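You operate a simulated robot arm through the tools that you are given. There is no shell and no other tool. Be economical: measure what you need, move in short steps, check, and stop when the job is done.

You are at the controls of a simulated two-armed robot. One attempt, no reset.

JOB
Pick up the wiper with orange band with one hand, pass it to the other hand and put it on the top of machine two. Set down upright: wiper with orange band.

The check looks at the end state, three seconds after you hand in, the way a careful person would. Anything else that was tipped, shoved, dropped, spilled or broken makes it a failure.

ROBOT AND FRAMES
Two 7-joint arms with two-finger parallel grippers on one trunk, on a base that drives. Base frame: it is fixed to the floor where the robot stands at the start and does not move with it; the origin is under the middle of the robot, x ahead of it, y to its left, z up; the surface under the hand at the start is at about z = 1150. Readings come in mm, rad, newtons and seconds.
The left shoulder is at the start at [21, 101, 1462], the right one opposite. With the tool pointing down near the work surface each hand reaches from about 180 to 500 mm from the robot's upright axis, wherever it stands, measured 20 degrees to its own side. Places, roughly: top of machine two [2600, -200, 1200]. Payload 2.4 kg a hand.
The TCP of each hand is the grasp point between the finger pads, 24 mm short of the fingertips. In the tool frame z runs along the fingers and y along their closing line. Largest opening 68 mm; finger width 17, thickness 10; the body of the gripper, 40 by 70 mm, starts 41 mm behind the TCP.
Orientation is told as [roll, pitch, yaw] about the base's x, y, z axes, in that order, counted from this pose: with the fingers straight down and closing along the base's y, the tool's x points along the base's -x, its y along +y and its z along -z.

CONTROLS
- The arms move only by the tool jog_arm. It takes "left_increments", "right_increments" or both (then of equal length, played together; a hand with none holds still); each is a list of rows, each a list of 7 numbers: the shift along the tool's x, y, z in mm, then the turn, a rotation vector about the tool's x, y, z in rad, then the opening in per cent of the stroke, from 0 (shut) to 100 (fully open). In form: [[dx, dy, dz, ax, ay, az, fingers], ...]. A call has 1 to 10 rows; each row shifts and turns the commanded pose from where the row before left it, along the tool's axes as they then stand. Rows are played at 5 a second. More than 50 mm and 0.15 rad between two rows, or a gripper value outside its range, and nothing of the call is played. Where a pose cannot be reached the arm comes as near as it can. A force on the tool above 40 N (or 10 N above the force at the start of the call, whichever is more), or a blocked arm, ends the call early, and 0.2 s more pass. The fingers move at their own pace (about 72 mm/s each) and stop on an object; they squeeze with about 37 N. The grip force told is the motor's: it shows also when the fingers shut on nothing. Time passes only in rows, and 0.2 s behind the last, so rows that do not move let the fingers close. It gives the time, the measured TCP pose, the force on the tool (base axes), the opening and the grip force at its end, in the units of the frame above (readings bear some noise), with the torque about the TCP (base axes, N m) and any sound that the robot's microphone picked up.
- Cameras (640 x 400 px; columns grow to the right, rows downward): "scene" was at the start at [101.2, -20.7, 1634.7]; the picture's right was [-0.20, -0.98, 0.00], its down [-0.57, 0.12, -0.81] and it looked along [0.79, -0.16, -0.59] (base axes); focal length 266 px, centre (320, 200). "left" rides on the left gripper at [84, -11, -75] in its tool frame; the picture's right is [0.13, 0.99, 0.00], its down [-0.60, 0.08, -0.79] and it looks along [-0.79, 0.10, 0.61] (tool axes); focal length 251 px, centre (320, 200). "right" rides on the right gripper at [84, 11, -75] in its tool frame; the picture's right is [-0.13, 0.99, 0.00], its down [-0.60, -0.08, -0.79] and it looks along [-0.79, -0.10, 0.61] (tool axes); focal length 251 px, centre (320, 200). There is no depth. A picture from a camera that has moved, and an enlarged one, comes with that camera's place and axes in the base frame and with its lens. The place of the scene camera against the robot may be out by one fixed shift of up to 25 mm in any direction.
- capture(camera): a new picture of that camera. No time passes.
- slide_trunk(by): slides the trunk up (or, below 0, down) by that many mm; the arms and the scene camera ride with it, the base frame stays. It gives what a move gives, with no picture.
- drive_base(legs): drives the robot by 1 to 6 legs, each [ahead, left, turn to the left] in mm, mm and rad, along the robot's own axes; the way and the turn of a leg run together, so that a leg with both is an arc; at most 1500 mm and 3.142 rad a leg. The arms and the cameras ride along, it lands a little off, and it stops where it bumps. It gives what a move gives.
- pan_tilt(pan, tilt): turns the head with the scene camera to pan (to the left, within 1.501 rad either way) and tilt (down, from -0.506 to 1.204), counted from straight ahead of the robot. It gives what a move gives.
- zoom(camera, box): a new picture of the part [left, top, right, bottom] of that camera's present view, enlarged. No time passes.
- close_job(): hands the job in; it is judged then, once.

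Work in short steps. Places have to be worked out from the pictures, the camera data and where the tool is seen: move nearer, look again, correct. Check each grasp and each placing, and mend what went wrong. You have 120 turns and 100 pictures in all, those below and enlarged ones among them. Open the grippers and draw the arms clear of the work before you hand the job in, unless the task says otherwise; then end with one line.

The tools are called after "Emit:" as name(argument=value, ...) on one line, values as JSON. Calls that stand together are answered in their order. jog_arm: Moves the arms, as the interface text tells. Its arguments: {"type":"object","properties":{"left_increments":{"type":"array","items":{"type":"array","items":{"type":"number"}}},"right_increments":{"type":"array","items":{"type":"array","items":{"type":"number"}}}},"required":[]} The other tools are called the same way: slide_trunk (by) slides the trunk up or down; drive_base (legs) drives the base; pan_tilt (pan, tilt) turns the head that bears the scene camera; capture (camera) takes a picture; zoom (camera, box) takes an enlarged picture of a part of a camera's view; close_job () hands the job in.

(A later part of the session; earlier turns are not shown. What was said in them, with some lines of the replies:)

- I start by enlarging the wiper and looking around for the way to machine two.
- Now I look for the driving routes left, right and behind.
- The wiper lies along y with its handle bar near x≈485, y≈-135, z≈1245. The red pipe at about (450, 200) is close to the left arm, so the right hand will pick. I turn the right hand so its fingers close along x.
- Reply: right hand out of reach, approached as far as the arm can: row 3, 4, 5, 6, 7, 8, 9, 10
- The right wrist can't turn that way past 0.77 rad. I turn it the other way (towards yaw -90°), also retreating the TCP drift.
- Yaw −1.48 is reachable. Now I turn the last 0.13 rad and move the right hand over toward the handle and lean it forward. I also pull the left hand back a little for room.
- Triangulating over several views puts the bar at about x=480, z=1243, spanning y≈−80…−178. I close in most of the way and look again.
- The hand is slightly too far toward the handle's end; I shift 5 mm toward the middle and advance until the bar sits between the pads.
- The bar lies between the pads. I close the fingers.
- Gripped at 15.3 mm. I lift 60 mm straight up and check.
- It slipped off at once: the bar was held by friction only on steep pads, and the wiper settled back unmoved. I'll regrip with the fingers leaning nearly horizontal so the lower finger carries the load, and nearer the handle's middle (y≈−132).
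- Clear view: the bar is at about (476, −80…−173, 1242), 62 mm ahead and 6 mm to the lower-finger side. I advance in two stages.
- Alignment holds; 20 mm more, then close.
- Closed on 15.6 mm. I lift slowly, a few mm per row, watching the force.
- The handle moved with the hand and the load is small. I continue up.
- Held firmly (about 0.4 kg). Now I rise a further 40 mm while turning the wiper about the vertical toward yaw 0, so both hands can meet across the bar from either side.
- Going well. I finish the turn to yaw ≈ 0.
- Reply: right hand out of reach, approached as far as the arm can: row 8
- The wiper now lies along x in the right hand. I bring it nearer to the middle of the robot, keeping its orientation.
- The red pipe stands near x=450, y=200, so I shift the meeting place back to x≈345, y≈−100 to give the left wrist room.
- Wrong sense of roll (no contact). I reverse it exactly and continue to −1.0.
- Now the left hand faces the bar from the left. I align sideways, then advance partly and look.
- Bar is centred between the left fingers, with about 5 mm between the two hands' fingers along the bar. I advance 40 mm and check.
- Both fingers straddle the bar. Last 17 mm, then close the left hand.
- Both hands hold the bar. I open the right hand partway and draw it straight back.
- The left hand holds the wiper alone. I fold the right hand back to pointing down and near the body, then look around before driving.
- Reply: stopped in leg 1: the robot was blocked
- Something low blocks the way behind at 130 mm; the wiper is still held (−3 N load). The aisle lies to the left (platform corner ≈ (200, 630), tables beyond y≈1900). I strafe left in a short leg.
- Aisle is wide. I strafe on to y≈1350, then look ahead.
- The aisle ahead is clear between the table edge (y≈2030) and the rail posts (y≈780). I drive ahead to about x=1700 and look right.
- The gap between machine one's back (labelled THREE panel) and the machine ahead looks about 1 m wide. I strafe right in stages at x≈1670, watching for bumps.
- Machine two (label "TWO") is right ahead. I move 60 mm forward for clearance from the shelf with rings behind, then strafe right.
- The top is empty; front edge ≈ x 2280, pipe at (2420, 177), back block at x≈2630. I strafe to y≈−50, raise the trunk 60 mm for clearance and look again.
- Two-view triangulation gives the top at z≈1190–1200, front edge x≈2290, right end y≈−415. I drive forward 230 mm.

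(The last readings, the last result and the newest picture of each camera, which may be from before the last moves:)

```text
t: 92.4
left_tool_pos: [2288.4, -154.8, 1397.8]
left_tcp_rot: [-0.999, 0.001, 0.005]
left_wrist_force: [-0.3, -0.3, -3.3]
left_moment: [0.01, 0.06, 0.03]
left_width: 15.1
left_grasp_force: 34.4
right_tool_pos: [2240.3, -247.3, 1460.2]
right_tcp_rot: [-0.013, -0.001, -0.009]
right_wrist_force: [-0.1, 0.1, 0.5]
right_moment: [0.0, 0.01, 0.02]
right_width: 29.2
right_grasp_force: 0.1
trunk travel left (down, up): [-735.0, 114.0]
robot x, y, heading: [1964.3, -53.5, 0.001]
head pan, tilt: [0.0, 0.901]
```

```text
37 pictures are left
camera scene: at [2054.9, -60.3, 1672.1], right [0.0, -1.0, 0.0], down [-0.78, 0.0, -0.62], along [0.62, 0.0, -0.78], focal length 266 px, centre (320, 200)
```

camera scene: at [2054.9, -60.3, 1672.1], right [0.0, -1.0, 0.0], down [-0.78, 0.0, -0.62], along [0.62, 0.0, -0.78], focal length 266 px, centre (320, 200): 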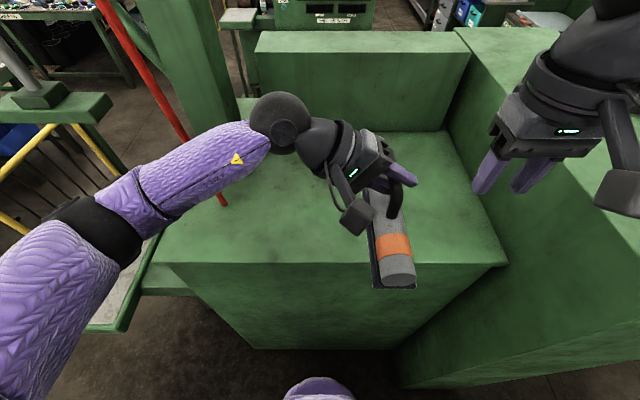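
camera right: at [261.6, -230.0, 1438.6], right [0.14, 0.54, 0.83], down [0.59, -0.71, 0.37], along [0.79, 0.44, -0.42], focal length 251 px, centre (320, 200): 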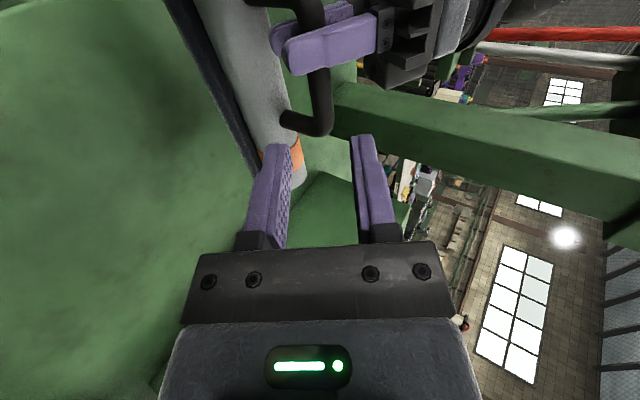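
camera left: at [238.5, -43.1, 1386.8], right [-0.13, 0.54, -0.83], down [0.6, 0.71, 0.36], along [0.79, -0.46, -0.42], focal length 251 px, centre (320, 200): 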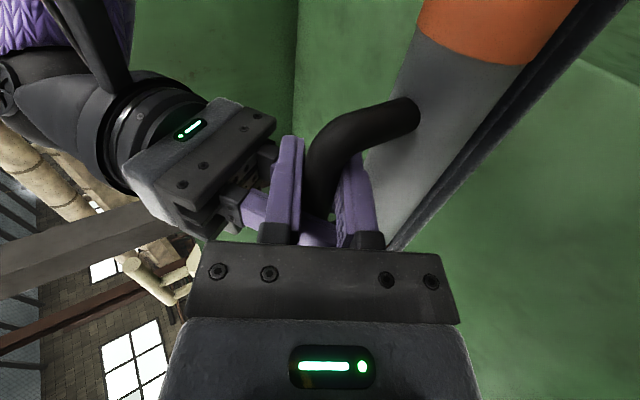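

Robot is at x≈1964, front edge ≈ 2275. I extend the left arm forward 140 mm at height and check clearance to the red pipe.

Emit:
jog_arm(left_increments=[[-20, 0, 0, 0, 0, 0, 0], [-24, 0, 0, 0, 0, 0, 0], [-24, 0, 0, 0, 0, 0, 0], [-24, 0, 0, 0, 0, 0, 0], [-24, 0, 0, 0, 0, 0, 0], [-24, 0, 0, 0, 0, 0, 0], [0, 0, 0, 0, 0, 0, 0]])

Emit:
capture(camera="scene")

Emit:
capture(camera="left")

Emit:
capture(camera="right")

```text
t: 94.0
left_tool_pos: [2427.7, -153.5, 1398.8]
left_tcp_rot: [-1.0, 0.001, 0.004]
left_wrist_force: [-0.9, -0.3, -2.8]
left_moment: [0.05, 0.08, -0.02]
left_width: 15.3
left_grasp_force: 34.4
right_tool_pos: [2239.8, -245.2, 1458.8]
right_tcp_rot: [-0.014, -0.002, -0.008]
right_wrist_force: [0.4, -0.1, 0.8]
right_moment: [0.01, -0.02, 0.01]
right_width: 29.0
right_grasp_force: 0.1
trunk travel left (down, up): [-735.0, 114.0]
robot x, y, heading: [1962.8, -59.4, 0.007]
head pan, tilt: [0.0, 0.901]
```

```text
36 pictures are left
camera scene: at [2055.0, -59.5, 1672.0], right [0.0, -1.0, 0.0], down [-0.78, 0.0, -0.62], along [0.62, 0.0, -0.78], focal length 266 px, centre (320, 200)
```

scene: 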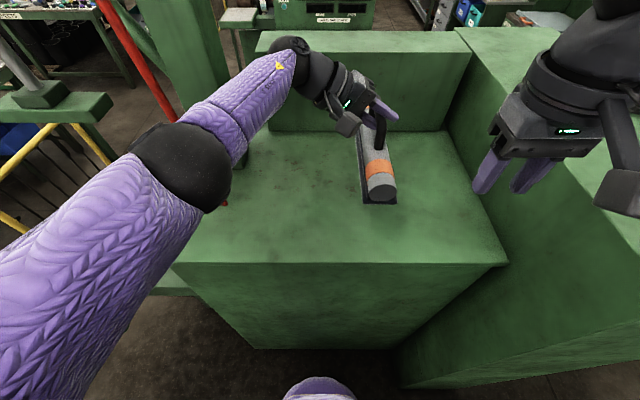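

```text
35 pictures are left
camera left: at [2342.8, -98.0, 1447.4], right [-0.13, 0.54, -0.83], down [0.6, 0.71, 0.36], along [0.79, -0.45, -0.42], focal length 251 px, centre (320, 200)
```

left: 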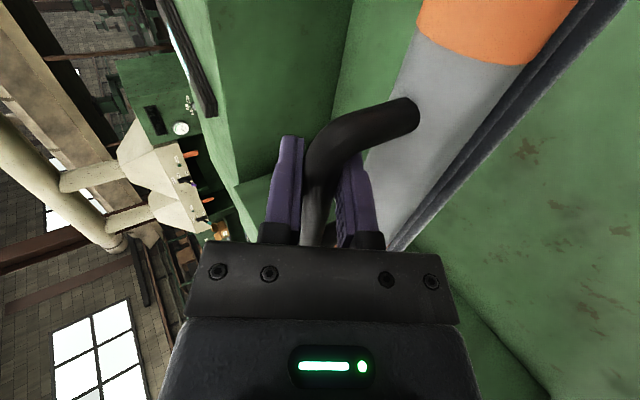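

```text
34 pictures are left
camera right: at [2157.0, -232.6, 1534.2], right [0.14, 0.99, -0.01], down [0.6, -0.07, 0.79], along [0.79, -0.12, -0.61], focal length 251 px, centre (320, 200)
```

right: 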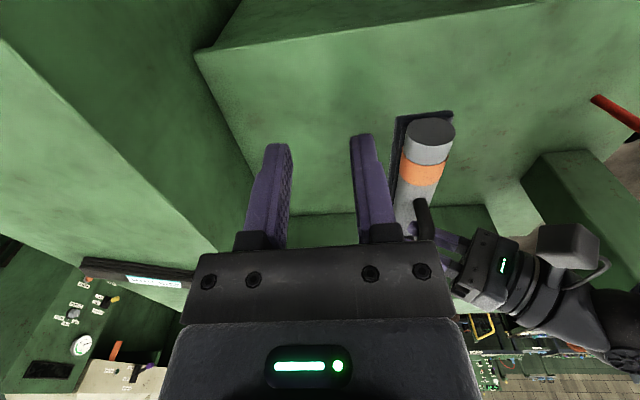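

The elbow is clear of the pipe by a few cm, so I lower with the trunk to keep the arm's shape: 80 mm first.

Emit:
slide_trunk(by=-80)

Emit:
capture(camera="right")

Emit:
zoom(camera="scene", box=[260, 40, 500, 260])

```text
t: 95.2
left_tool_pos: [2428.5, -154.8, 1318.1]
left_tcp_rot: [-0.999, 0.002, 0.005]
left_wrist_force: [1.2, -0.4, -2.8]
left_moment: [-0.04, 0.06, 0.01]
left_width: 15.4
left_grasp_force: 34.7
right_tool_pos: [2240.8, -247.7, 1378.7]
right_tcp_rot: [-0.012, -0.001, -0.008]
right_wrist_force: [-0.8, 0.0, 0.3]
right_moment: [0.01, 0.06, 0.01]
right_width: 29.1
right_grasp_force: 0.1
trunk travel left (down, up): [-655.0, 194.0]
robot x, y, heading: [1963.7, -58.5, 0.004]
head pan, tilt: [0.0, 0.901]
```

```text
33 pictures are left
camera right: at [2157.0, -233.4, 1454.2], right [0.14, 0.99, -0.01], down [0.6, -0.07, 0.79], along [0.79, -0.12, -0.61], focal length 251 px, centre (320, 200)
```

right: 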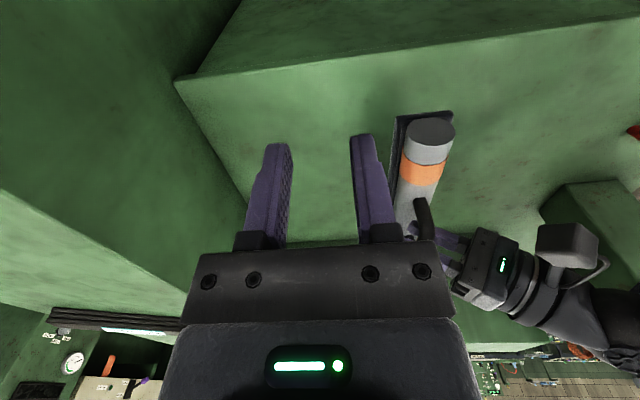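

```text
1.82 times, centred on (380, 150) of scene
camera zoom: at [2056.3, -60.3, 1592.1], right [0.0, -1.0, 0.0], down [-0.78, 0.0, -0.62], along [0.62, 0.0, -0.78], focal length 484 px, centre (211, 291)
```

zoom: 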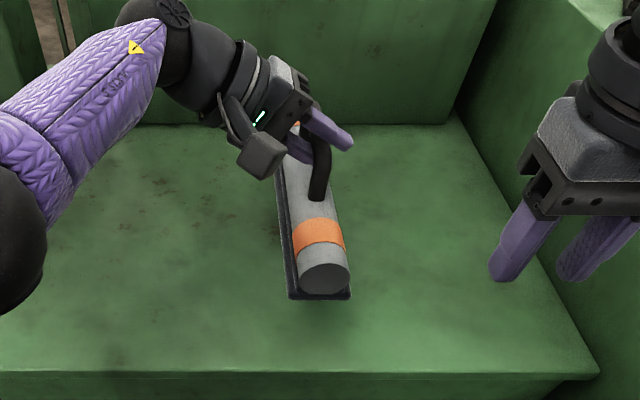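

Table height is between 1150 and 1200, so I go down in small trunk steps while reading the force.

Emit:
slide_trunk(by=-15)

Emit:
zoom(camera="right", box=[340, 60, 560, 260])

```text
t: 95.8
left_tool_pos: [2428.5, -152.7, 1302.9]
left_tcp_rot: [-0.998, 0.003, 0.005]
left_wrist_force: [-0.4, 0.1, -3.0]
left_moment: [0.03, 0.04, -0.03]
left_width: 15.5
left_grasp_force: 34.1
right_tool_pos: [2240.3, -248.1, 1365.2]
right_tcp_rot: [-0.012, -0.001, -0.007]
right_wrist_force: [-1.2, 1.1, 0.1]
right_moment: [0.01, -0.01, 0.02]
right_width: 29.1
right_grasp_force: 0.0
trunk travel left (down, up): [-640.0, 209.0]
robot x, y, heading: [1962.4, -55.2, 0.004]
head pan, tilt: [0.0, 0.901]
```

```text
2.00 times, centred on (450, 160) of right
camera zoom: at [2157.0, -233.3, 1439.1], right [0.14, 0.99, -0.01], down [0.6, -0.07, 0.79], along [0.79, -0.12, -0.61], focal length 503 px, centre (60, 280)
```

zoom: 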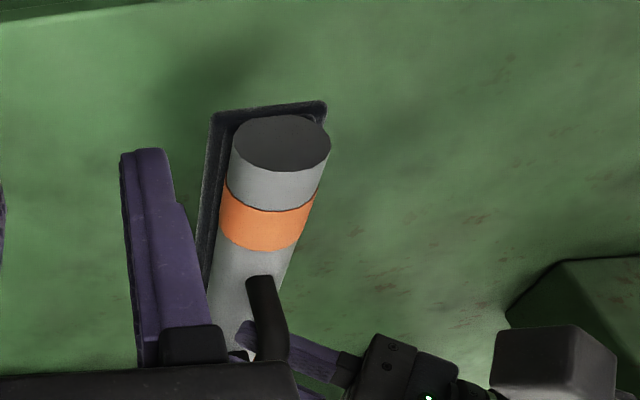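

A shadow gap is still visible; down 15 more, then 8 mm steps.

Emit:
slide_trunk(by=-12)

Emit:
slide_trunk(by=-6)

Emit:
zoom(camera="right", box=[340, 60, 560, 260])

```text
t: 96.4
left_tool_pos: [2428.1, -153.6, 1289.3]
left_tcp_rot: [-0.997, 0.003, 0.005]
left_wrist_force: [0.1, 0.2, -3.1]
left_moment: [-0.01, 0.04, -0.01]
left_width: 15.1
left_grasp_force: 34.6
right_tool_pos: [2241.1, -247.7, 1352.7]
right_tcp_rot: [-0.012, -0.002, -0.009]
right_wrist_force: [-0.1, 0.9, -0.2]
right_moment: [0.04, 0.03, 0.04]
right_width: 29.1
right_grasp_force: 0.1
trunk travel left (down, up): [-628.0, 221.0]
robot x, y, heading: [1962.6, -54.3, 0.002]
head pan, tilt: [0.0, 0.901]
```

```text
t: 97.0
left_tool_pos: [2428.4, -153.7, 1284.1]
left_tcp_rot: [-0.997, 0.002, 0.005]
left_wrist_force: [-0.4, 0.6, -3.1]
left_moment: [0.0, 0.04, -0.01]
left_width: 15.2
left_grasp_force: 34.4
right_tool_pos: [2239.6, -247.6, 1347.0]
right_tcp_rot: [-0.012, -0.002, -0.009]
right_wrist_force: [-0.5, -0.3, -0.8]
right_moment: [-0.01, 0.02, -0.03]
right_width: 29.1
right_grasp_force: 0.0
trunk travel left (down, up): [-622.0, 227.0]
robot x, y, heading: [1967.4, -54.4, 0.004]
head pan, tilt: [0.0, 0.901]
```

```text
2.00 times, centred on (450, 160) of right
camera zoom: at [2157.0, -233.3, 1421.1], right [0.14, 0.99, -0.01], down [0.6, -0.07, 0.79], along [0.79, -0.12, -0.61], focal length 503 px, centre (60, 280)
```

zoom: 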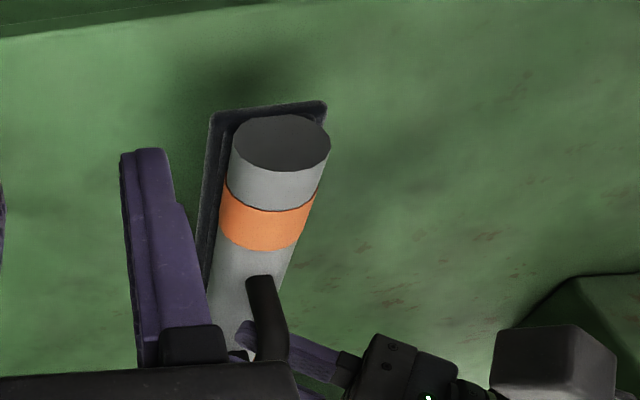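

The shadow is closing in but not yet under the strip: about 25–35 mm left. I continue down.

Emit:
slide_trunk(by=-14)

Emit:
zoom(camera="right", box=[340, 60, 560, 260])

```text
t: 97.6
left_tool_pos: [2428.7, -153.6, 1270.7]
left_tcp_rot: [-0.998, 0.002, 0.004]
left_wrist_force: [-0.9, 0.8, -3.2]
left_moment: [0.02, 0.07, -0.03]
left_width: 15.3
left_grasp_force: 34.4
right_tool_pos: [2240.1, -247.4, 1333.6]
right_tcp_rot: [-0.013, -0.003, -0.01]
right_wrist_force: [-0.1, -0.3, 0.8]
right_moment: [0.0, 0.01, 0.0]
right_width: 29.4
right_grasp_force: 0.0
trunk travel left (down, up): [-608.0, 241.0]
robot x, y, heading: [1965.8, -56.8, -0.001]
head pan, tilt: [0.0, 0.901]
```

```text
2.00 times, centred on (450, 160) of right
camera zoom: at [2156.9, -233.3, 1407.1], right [0.14, 0.99, -0.01], down [0.6, -0.07, 0.79], along [0.79, -0.12, -0.61], focal length 503 px, centre (60, 280)
```

zoom: 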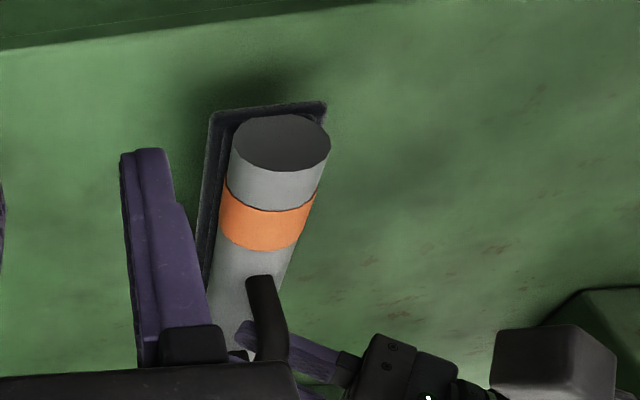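

Close now; 8 mm, then 5 mm steps.

Emit:
slide_trunk(by=-8)

Emit:
slide_trunk(by=-4)

Emit:
zoom(camera="right", box=[340, 60, 560, 260])

```text
t: 98.2
left_tool_pos: [2429.2, -152.4, 1263.0]
left_tcp_rot: [-1.0, 0.002, 0.007]
left_wrist_force: [0.2, -0.1, -3.0]
left_moment: [0.01, 0.06, -0.02]
left_width: 15.4
left_grasp_force: 34.8
right_tool_pos: [2240.9, -247.2, 1323.9]
right_tcp_rot: [-0.012, 0.0, -0.01]
right_wrist_force: [-0.3, -0.3, -0.1]
right_moment: [0.01, 0.03, -0.05]
right_width: 29.2
right_grasp_force: 0.0
trunk travel left (down, up): [-600.0, 249.0]
robot x, y, heading: [1965.8, -60.9, 0.008]
head pan, tilt: [0.0, 0.901]
```

```text
t: 98.7
left_tool_pos: [2427.8, -151.4, 1258.9]
left_tcp_rot: [-1.001, 0.002, 0.007]
left_wrist_force: [0.4, 0.2, -2.8]
left_moment: [0.0, 0.09, 0.0]
left_width: 15.3
left_grasp_force: 34.3
right_tool_pos: [2240.8, -246.2, 1320.3]
right_tcp_rot: [-0.013, 0.001, -0.008]
right_wrist_force: [0.2, 0.2, 0.7]
right_moment: [0.0, -0.02, -0.02]
right_width: 29.4
right_grasp_force: 0.0
trunk travel left (down, up): [-596.0, 253.0]
robot x, y, heading: [1968.3, -56.8, 0.005]
head pan, tilt: [0.0, 0.901]
```

```text
2.00 times, centred on (450, 160) of right
camera zoom: at [2157.0, -231.7, 1395.2], right [0.14, 0.99, -0.01], down [0.6, -0.07, 0.79], along [0.79, -0.12, -0.61], focal length 503 px, centre (60, 280)
```

zoom: 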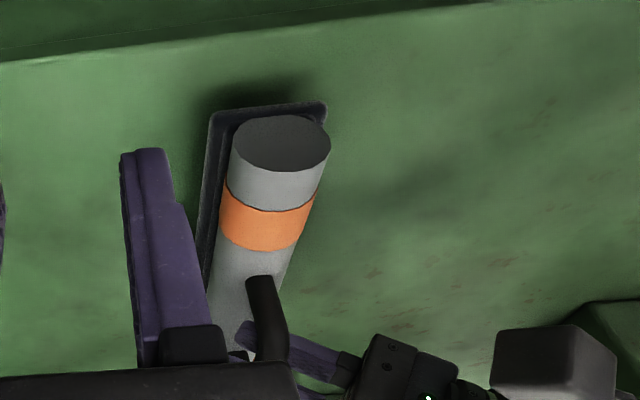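

The contact shadow nearly touches. Three more 4 mm steps, reading the force.

Emit:
slide_trunk(by=-5)

Emit:
slide_trunk(by=-4)

Emit:
zoom(camera="right", box=[340, 60, 560, 260])

```text
t: 99.2
left_tool_pos: [2427.2, -149.6, 1252.8]
left_tcp_rot: [-1.003, 0.0, 0.004]
left_wrist_force: [0.3, 1.1, -3.1]
left_moment: [0.02, 0.08, 0.0]
left_width: 15.2
left_grasp_force: 34.5
right_tool_pos: [2240.0, -245.6, 1315.1]
right_tcp_rot: [-0.015, -0.001, -0.008]
right_wrist_force: [0.3, -0.5, -1.1]
right_moment: [0.0, -0.02, 0.01]
right_width: 29.3
right_grasp_force: 0.0
trunk travel left (down, up): [-591.0, 258.0]
robot x, y, heading: [1962.4, -57.8, 0.002]
head pan, tilt: [0.0, 0.901]
```

```text
t: 99.8
left_tool_pos: [2429.3, -149.9, 1249.6]
left_tcp_rot: [-0.999, 0.001, 0.005]
left_wrist_force: [-1.0, 0.6, -3.0]
left_moment: [-0.01, 0.03, -0.01]
left_width: 15.6
left_grasp_force: 34.4
right_tool_pos: [2239.9, -243.6, 1311.9]
right_tcp_rot: [-0.016, -0.002, -0.008]
right_wrist_force: [0.5, 0.4, -0.4]
right_moment: [-0.01, 0.0, 0.02]
right_width: 29.2
right_grasp_force: 0.0
trunk travel left (down, up): [-587.0, 262.0]
robot x, y, heading: [1961.9, -57.5, 0.002]
head pan, tilt: [0.0, 0.901]
```

```text
2.00 times, centred on (450, 160) of right
camera zoom: at [2156.4, -229.4, 1386.6], right [0.14, 0.99, -0.02], down [0.6, -0.07, 0.8], along [0.79, -0.12, -0.61], focal length 503 px, centre (60, 280)
```

zoom: 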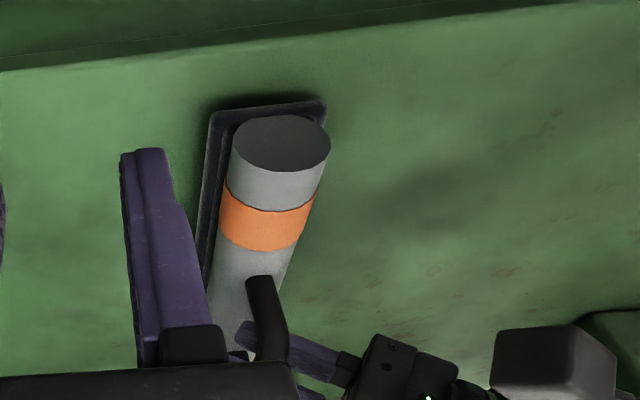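

Both hands drifted a few mm in +y during the last steps, which suggests some arm link is touching something. I look at both arms.

Emit:
pan_tilt(pan=-0.8, tilt=0.8)

Emit:
capture(camera="scene")

Emit:
pan_tilt(pan=0.6, tilt=0.9)

Emit:
capture(camera="scene")

```text
t: 100.9
left_tool_pos: [2428.2, -151.0, 1249.9]
left_tcp_rot: [-1.002, 0.001, 0.006]
left_wrist_force: [0.6, 0.3, -3.1]
left_moment: [0.01, 0.03, -0.02]
left_width: 15.1
left_grasp_force: 34.2
right_tool_pos: [2240.6, -243.6, 1313.0]
right_tcp_rot: [-0.016, -0.002, -0.01]
right_wrist_force: [0.3, -0.2, -0.2]
right_moment: [0.01, 0.01, 0.04]
right_width: 29.2
right_grasp_force: 0.1
trunk travel left (down, up): [-587.0, 262.0]
robot x, y, heading: [1968.6, -54.0, 0.01]
head pan, tilt: [-0.799, 0.799]
```

```text
26 pictures are left
camera scene: at [2039.2, -113.8, 1532.1], right [-0.71, -0.7, 0.0], down [-0.5, 0.51, -0.7], along [0.49, -0.5, -0.72], focal length 266 px, centre (320, 200)
```

scene: 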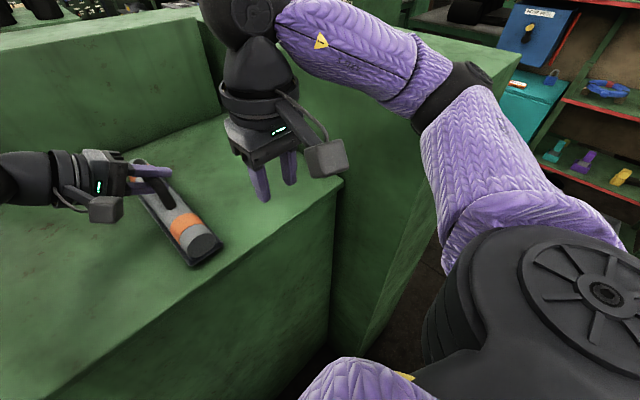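

```text
t: 102.4
left_tool_pos: [2428.5, -149.0, 1250.0]
left_tcp_rot: [-1.003, 0.001, 0.005]
left_wrist_force: [0.2, -0.4, -2.6]
left_moment: [0.01, 0.06, 0.02]
left_width: 15.2
left_grasp_force: 34.6
right_tool_pos: [2239.8, -244.3, 1313.2]
right_tcp_rot: [-0.015, -0.001, -0.009]
right_wrist_force: [0.1, 0.6, -0.4]
right_moment: [0.02, -0.01, 0.0]
right_width: 29.3
right_grasp_force: 0.1
trunk travel left (down, up): [-587.0, 262.0]
robot x, y, heading: [1963.0, -53.8, 0.005]
head pan, tilt: [0.6, 0.901]
```

```text
25 pictures are left
camera scene: at [2044.9, -13.5, 1523.9], right [0.57, -0.82, 0.0], down [-0.64, -0.45, -0.62], along [0.51, 0.35, -0.78], focal length 266 px, centre (320, 200)
```

scene: 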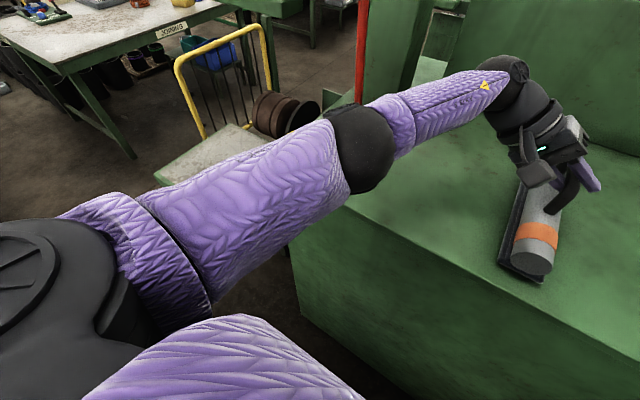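

The right forearm/elbow looks to be resting by the taller right block. I raise the right hand 80 mm to free it.

Emit:
jog_arm(right_increments=[[0, 0, -20, 0, 0, 0, 43], [0, 0, -20, 0, 0, 0, 43], [0, 0, -20, 0, 0, 0, 43], [0, 0, -20, 0, 0, 0, 43], [0, 0, 0, 0, 0, 0, 43]])

Emit:
pan_tilt(pan=-0.8, tilt=0.8)

Emit:
capture(camera="scene")

```text
t: 103.6
left_tool_pos: [2429.1, -153.8, 1248.9]
left_tcp_rot: [-1.0, 0.0, 0.007]
left_wrist_force: [-0.5, 0.4, -3.6]
left_moment: [0.03, 0.04, -0.02]
left_width: 15.2
left_grasp_force: 34.2
right_tool_pos: [2241.1, -245.5, 1392.1]
right_tcp_rot: [-0.012, -0.001, -0.008]
right_wrist_force: [0.9, -0.8, -1.0]
right_moment: [-0.01, -0.01, -0.03]
right_width: 29.1
right_grasp_force: 0.1
trunk travel left (down, up): [-587.0, 262.0]
robot x, y, heading: [1964.7, -55.9, 0.003]
head pan, tilt: [0.6, 0.901]
```

```text
t: 105.2
left_tool_pos: [2429.1, -153.7, 1249.4]
left_tcp_rot: [-0.998, 0.003, 0.004]
left_wrist_force: [-0.4, 0.1, -3.7]
left_moment: [-0.02, 0.07, -0.01]
left_width: 15.2
left_grasp_force: 34.6
right_tool_pos: [2240.9, -247.3, 1392.5]
right_tcp_rot: [-0.012, 0.001, -0.009]
right_wrist_force: [-0.9, 0.1, -0.5]
right_moment: [0.01, 0.0, 0.01]
right_width: 29.1
right_grasp_force: 0.0
trunk travel left (down, up): [-587.0, 262.0]
robot x, y, heading: [1964.5, -55.6, -0.0]
head pan, tilt: [-0.799, 0.799]
```

```text
24 pictures are left
camera scene: at [2040.0, -118.1, 1531.9], right [-0.71, -0.7, 0.0], down [-0.5, 0.51, -0.7], along [0.49, -0.5, -0.72], focal length 266 px, centre (320, 200)
```

scene: 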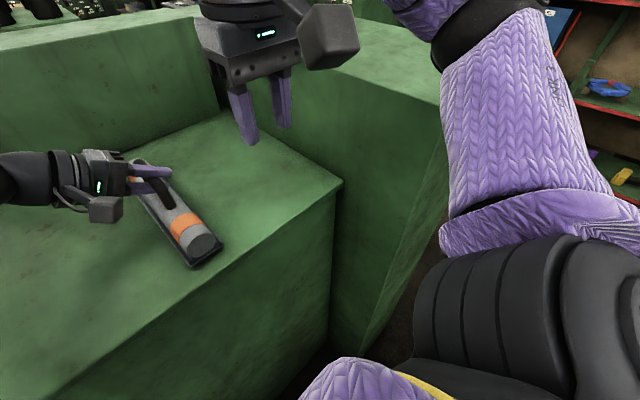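

The drift went back, so that contact is released. Now I lower with the left arm itself in 2–3 mm rows, watching force.

Emit:
jog_arm(left_increments=[[0, 2.1, 1.35, 0, 0, 0, 0], [0, 2.1, 1.35, 0, 0, 0, 0], [0, 0, 0, 0, 0, 0, 0]])

Emit:
jog_arm(left_increments=[[0, 1.7, 1.1, 0, 0, 0, 0], [0, 0, 0, 0, 0, 0, 0]])

```text
t: 106.0
left_tool_pos: [2428.1, -153.6, 1245.3]
left_tcp_rot: [-0.999, 0.001, 0.005]
left_wrist_force: [-0.3, 0.1, -0.6]
left_moment: [0.09, -0.32, 0.04]
left_width: 15.3
left_grasp_force: 34.7
right_tool_pos: [2240.7, -246.3, 1392.7]
right_tcp_rot: [-0.011, -0.002, -0.007]
right_wrist_force: [0.2, -0.5, 0.3]
right_moment: [0.01, 0.02, 0.04]
right_width: 29.1
right_grasp_force: 0.0
trunk travel left (down, up): [-587.0, 262.0]
robot x, y, heading: [1965.4, -55.4, 0.008]
head pan, tilt: [-0.799, 0.799]
```

```text
t: 106.6
left_tool_pos: [2427.9, -154.2, 1242.7]
left_tcp_rot: [-0.998, 0.0, 0.004]
left_wrist_force: [-0.5, 0.8, 3.2]
left_moment: [-0.03, -0.35, 0.07]
left_width: 15.1
left_grasp_force: 34.7
right_tool_pos: [2239.4, -246.4, 1392.8]
right_tcp_rot: [-0.012, -0.001, -0.007]
right_wrist_force: [-0.3, 0.5, -1.2]
right_moment: [0.02, 0.01, -0.03]
right_width: 29.3
right_grasp_force: 0.1
trunk travel left (down, up): [-587.0, 262.0]
robot x, y, heading: [1965.5, -56.7, 0.006]
head pan, tilt: [-0.799, 0.799]
```

Contact: the force went from −3.6 to +3.2 N. One more mm to settle it flat, then look.

Emit:
jog_arm(left_increments=[[0, 0.8, 0.5, 0, 0, 0, 0], [0, 0, 0, 0, 0, 0, 0]])

Emit:
pan_tilt(pan=-0.1, tilt=0.8)

Emit:
zoom(camera="scene", box=[240, 60, 440, 240])

Emit:
capture(camera="left")

```text
t: 107.2
left_tool_pos: [2427.7, -153.0, 1243.3]
left_tcp_rot: [-1.002, 0.0, 0.005]
left_wrist_force: [4.5, 0.6, 22.2]
left_moment: [-0.07, 0.08, -0.49]
left_width: 15.1
left_grasp_force: 34.4
right_tool_pos: [2239.0, -246.2, 1392.7]
right_tcp_rot: [-0.014, -0.002, -0.009]
right_wrist_force: [-0.1, -0.8, -0.5]
right_moment: [0.03, -0.03, 0.03]
right_width: 29.1
right_grasp_force: 0.1
trunk travel left (down, up): [-587.0, 262.0]
robot x, y, heading: [1963.9, -58.6, 0.004]
head pan, tilt: [-0.799, 0.799]
```

```text
t: 108.2
left_tool_pos: [2427.3, -154.0, 1243.6]
left_tcp_rot: [-1.002, -0.003, 0.006]
left_wrist_force: [9.9, -1.5, 37.7]
left_moment: [-0.13, -0.23, 0.02]
left_width: 15.3
left_grasp_force: 34.4
right_tool_pos: [2240.4, -246.5, 1392.5]
right_tcp_rot: [-0.014, -0.003, -0.008]
right_wrist_force: [0.4, 0.0, 0.2]
right_moment: [-0.01, -0.02, -0.01]
right_width: 28.9
right_grasp_force: 0.0
trunk travel left (down, up): [-587.0, 262.0]
robot x, y, heading: [1965.7, -57.9, 0.008]
head pan, tilt: [-0.099, 0.799]
```

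```text
2.22 times, centred on (340, 150) of scene
camera zoom: at [2062.4, -67.8, 1532.2], right [-0.1, -1.0, 0.0], down [-0.71, 0.07, -0.7], along [0.69, -0.07, -0.72], focal length 592 px, centre (276, 311)
```

zoom: 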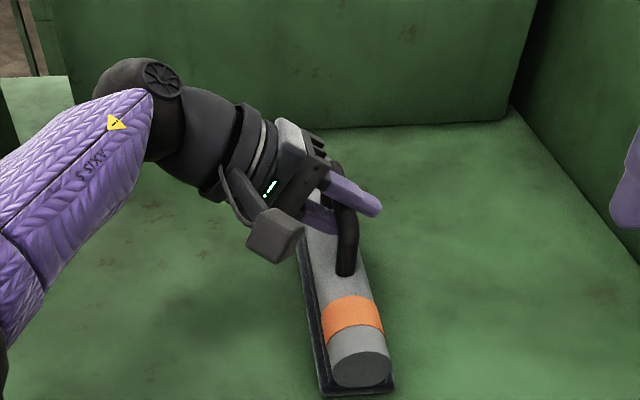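

```text
22 pictures are left
camera left: at [2342.7, -97.9, 1291.7], right [-0.13, 0.53, -0.84], down [0.6, 0.71, 0.36], along [0.79, -0.45, -0.41], focal length 251 px, centre (320, 200)
```

left: 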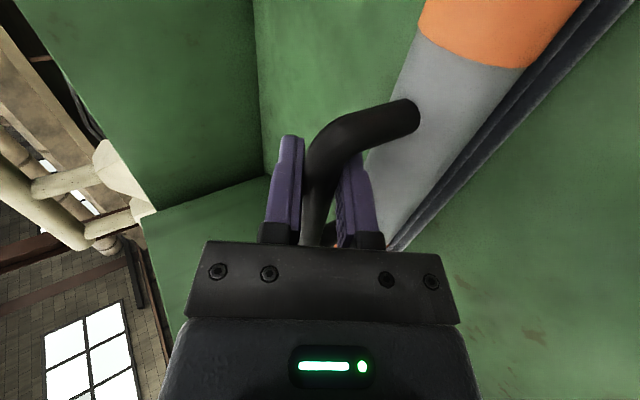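

It rests flat and is now pressed at 37 N. I relieve 1.5 mm, then open the fingers partway.

Emit:
jog_arm(left_increments=[[0, -0.8, -0.5, 0, 0, 0, 0], [0, -0.4, -0.3, 0, 0, 0, 0], [0, 0, 0, 0, 0, 0, 0]])

Emit:
jog_arm(left_increments=[[0, 0, 0, 0, 0, 0, 28], [0, 0, 0, 0, 0, 0, 35], [0, 0, 0, 0, 0, 0, 42], [0, 0, 0, 0, 0, 0, 42]])

Emit:
capture(camera="left")

```text
t: 109.0
left_tool_pos: [2427.3, -154.2, 1244.1]
left_tcp_rot: [-0.998, 0.0, 0.007]
left_wrist_force: [9.4, -2.1, 29.3]
left_moment: [-0.02, -0.38, 0.18]
left_width: 15.4
left_grasp_force: 34.7
right_tool_pos: [2239.1, -246.3, 1393.8]
right_tcp_rot: [-0.012, -0.001, -0.009]
right_wrist_force: [0.5, -0.2, 0.0]
right_moment: [0.02, 0.02, 0.01]
right_width: 29.1
right_grasp_force: 0.0
trunk travel left (down, up): [-587.0, 262.0]
robot x, y, heading: [1963.7, -58.4, -0.001]
head pan, tilt: [-0.099, 0.799]
```

```text
t: 110.0
left_tool_pos: [2428.4, -152.8, 1242.7]
left_tcp_rot: [-0.999, 0.0, 0.005]
left_wrist_force: [-0.6, -0.1, -0.2]
left_moment: [0.01, 0.01, 0.01]
left_width: 28.4
left_grasp_force: 0.2
right_tool_pos: [2240.9, -245.8, 1391.6]
right_tcp_rot: [-0.012, -0.001, -0.009]
right_wrist_force: [-0.1, -0.4, -0.5]
right_moment: [0.01, -0.02, 0.0]
right_width: 29.1
right_grasp_force: 0.0
trunk travel left (down, up): [-587.0, 262.0]
robot x, y, heading: [1962.8, -56.1, 0.008]
head pan, tilt: [-0.099, 0.799]
```

```text
21 pictures are left
camera left: at [2343.2, -98.1, 1291.5], right [-0.13, 0.54, -0.83], down [0.6, 0.71, 0.36], along [0.79, -0.45, -0.42], focal length 251 px, centre (320, 200)
```

left: 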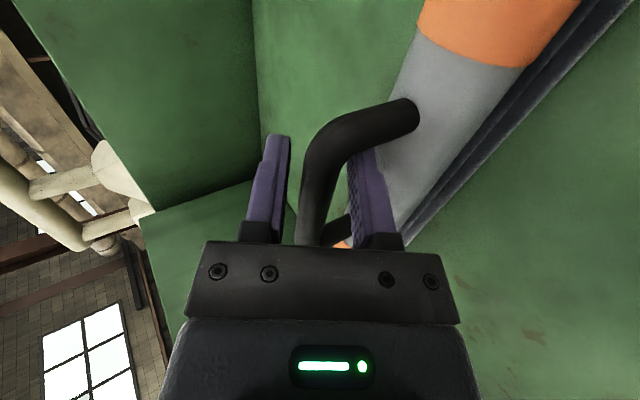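

Free. I draw the left hand straight back along its fingers, then toward the robot.

Emit:
jog_arm(left_increments=[[0, 0, -10, 0, 0, 0, 42], [0, 0, -20, 0, 0, 0, 42], [0, 0, -20, 0, 0, 0, 42], [0, 0, -10, 0, 0, 0, 42]])

Emit:
capture(camera="scene")

Emit:
capture(camera="left")

```text
t: 111.0
left_tool_pos: [2428.2, -103.6, 1276.2]
left_tcp_rot: [-0.998, 0.001, 0.005]
left_wrist_force: [0.0, -0.9, 0.7]
left_moment: [-0.01, 0.02, -0.02]
left_width: 28.8
left_grasp_force: 0.1
right_tool_pos: [2240.9, -247.0, 1390.9]
right_tcp_rot: [-0.012, -0.001, -0.008]
right_wrist_force: [-1.3, -0.8, 0.0]
right_moment: [-0.02, -0.02, 0.04]
right_width: 29.2
right_grasp_force: 0.1
trunk travel left (down, up): [-587.0, 262.0]
robot x, y, heading: [1963.5, -58.0, 0.005]
head pan, tilt: [-0.099, 0.799]
```

```text
20 pictures are left
camera scene: at [2063.5, -68.1, 1531.9], right [-0.1, -1.0, 0.0], down [-0.71, 0.07, -0.7], along [0.69, -0.07, -0.72], focal length 266 px, centre (320, 200)
```

scene: 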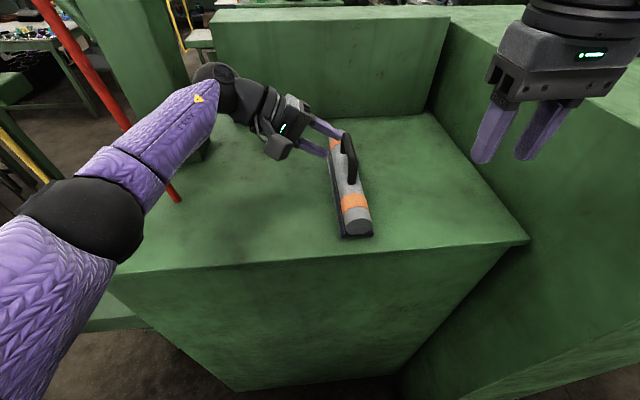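

```text
19 pictures are left
camera left: at [2343.0, -47.6, 1324.2], right [-0.13, 0.54, -0.83], down [0.6, 0.71, 0.36], along [0.79, -0.45, -0.42], focal length 251 px, centre (320, 200)
```

left: 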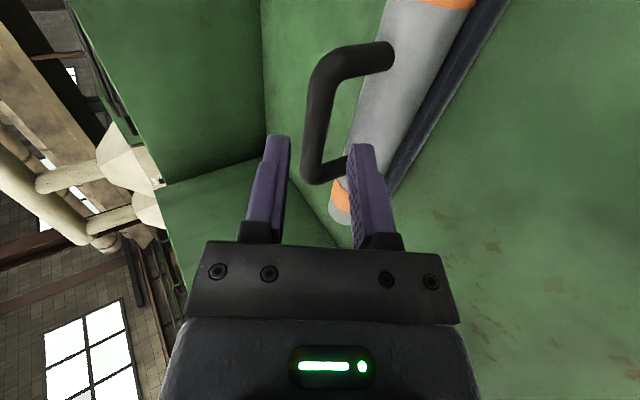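

The wiper stands upright. I withdraw the left hand further: a bit more back, then toward the robot and up, fully opening both grippers.

Emit:
jog_arm(left_increments=[[0, 0, -15, 0, 0, 0, 60], [10, -8, -15, 0, 0, 0, 100], [25, -10, 0, 0, 0, 0, 100], [25, -10, 0, 0, 0, 0, 100], [25, -10, 0, 0, 0, 0, 100], [25, -10, 0, 0, 0, 0, 100], [25, 0, 0, 0, 0, 0, 100]], right_increments=[[0, 0, 0, 0, 0, 0, 60], [0, 0, 0, 0, 0, 0, 100], [0, 0, 0, 0, 0, 0, 100], [0, 0, 0, 0, 0, 0, 100], [0, 0, 0, 0, 0, 0, 100], [0, 0, 0, 0, 0, 0, 100], [0, 0, 0, 0, 0, 0, 100]])

Emit:
drive_base(legs=[[-150, 0, 0]])

Emit:
capture(camera="scene")

Emit:
pan_tilt(pan=-0.3, tilt=0.5)

Emit:
capture(camera="scene")

```text
t: 112.6
left_tool_pos: [2292.8, -104.9, 1332.4]
left_tcp_rot: [-1.001, 0.001, 0.006]
left_wrist_force: [0.3, -0.1, -0.2]
left_moment: [-0.02, -0.02, -0.02]
left_width: 68.1
left_grasp_force: 0.1
right_tool_pos: [2239.5, -246.3, 1392.5]
right_tcp_rot: [-0.011, -0.001, -0.01]
right_wrist_force: [0.3, 0.6, -0.5]
right_moment: [0.0, 0.02, 0.02]
right_width: 68.0
right_grasp_force: 0.0
trunk travel left (down, up): [-587.0, 262.0]
robot x, y, heading: [1966.4, -54.8, 0.005]
head pan, tilt: [-0.099, 0.799]
```

```text
t: 114.0
left_tool_pos: [2141.2, -105.1, 1332.9]
left_tcp_rot: [-1.0, 0.001, 0.008]
left_wrist_force: [-0.5, 0.4, 0.0]
left_moment: [-0.03, 0.03, 0.04]
left_width: 68.3
left_grasp_force: 0.1
right_tool_pos: [2088.3, -246.2, 1393.1]
right_tcp_rot: [-0.013, -0.002, -0.01]
right_wrist_force: [-0.3, 0.0, 0.2]
right_moment: [0.0, -0.03, 0.01]
right_width: 67.9
right_grasp_force: 0.1
trunk travel left (down, up): [-587.0, 262.0]
robot x, y, heading: [1814.0, -56.7, 0.006]
head pan, tilt: [-0.099, 0.799]
```

```text
18 pictures are left
camera scene: at [1911.9, -68.8, 1532.0], right [-0.09, -1.0, 0.0], down [-0.71, 0.07, -0.7], along [0.69, -0.07, -0.72], focal length 266 px, centre (320, 200)
```

scene: 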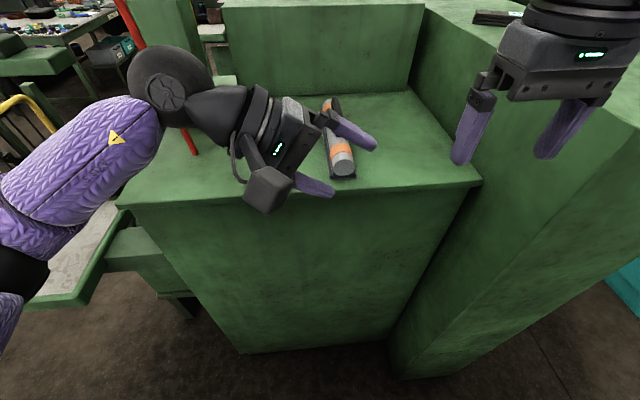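

```text
t: 114.8
left_tool_pos: [2142.4, -104.2, 1332.4]
left_tcp_rot: [-1.0, 0.001, 0.006]
left_wrist_force: [0.3, -0.3, 0.1]
left_moment: [0.0, -0.01, -0.01]
left_width: 67.9
left_grasp_force: 0.0
right_tool_pos: [2090.7, -246.3, 1392.3]
right_tcp_rot: [-0.013, -0.002, -0.008]
right_wrist_force: [-0.4, 0.2, 0.1]
right_moment: [-0.01, -0.01, 0.02]
right_width: 68.0
right_grasp_force: 0.1
trunk travel left (down, up): [-587.0, 262.0]
robot x, y, heading: [1818.4, -56.6, 0.008]
head pan, tilt: [-0.3, 0.499]
```

```text
17 pictures are left
camera scene: at [1920.0, -87.6, 1557.8], right [-0.29, -0.96, 0.0], down [-0.46, 0.14, -0.88], along [0.84, -0.25, -0.48], focal length 266 px, centre (320, 200)
```

scene: 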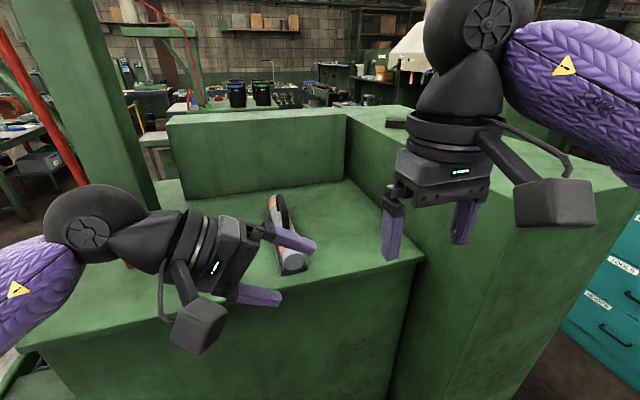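

A last enlarged look to confirm the wiper stands upright and nothing else was moved.

Emit:
zoom(camera="scene", box=[220, 100, 440, 290])

```text
2.11 times, centred on (330, 195) of scene
camera zoom: at [1920.0, -87.6, 1557.8], right [-0.29, -0.96, 0.0], down [-0.46, 0.14, -0.88], along [0.84, -0.25, -0.48], focal length 560 px, centre (299, 210)
```

zoom: 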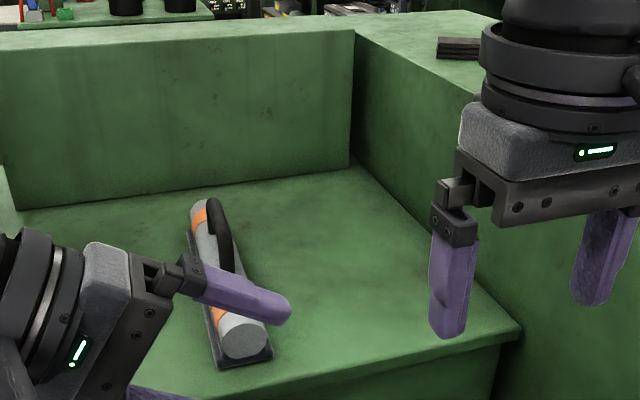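

The wiper stands upright on its strip on machine two's top, both grippers are open and clear. I hand the job in.

Emit:
close_job()

```text
The job is handed in.
```

The wiper with the orange band is standing upright on top of machine two. The right hand picked it up and passed it to the left hand in mid-air, and the left hand set it down. I saw nothing tipped or moved, though the base bumped something behind the robot while backing away and the right arm briefly touched the block beside machine two.
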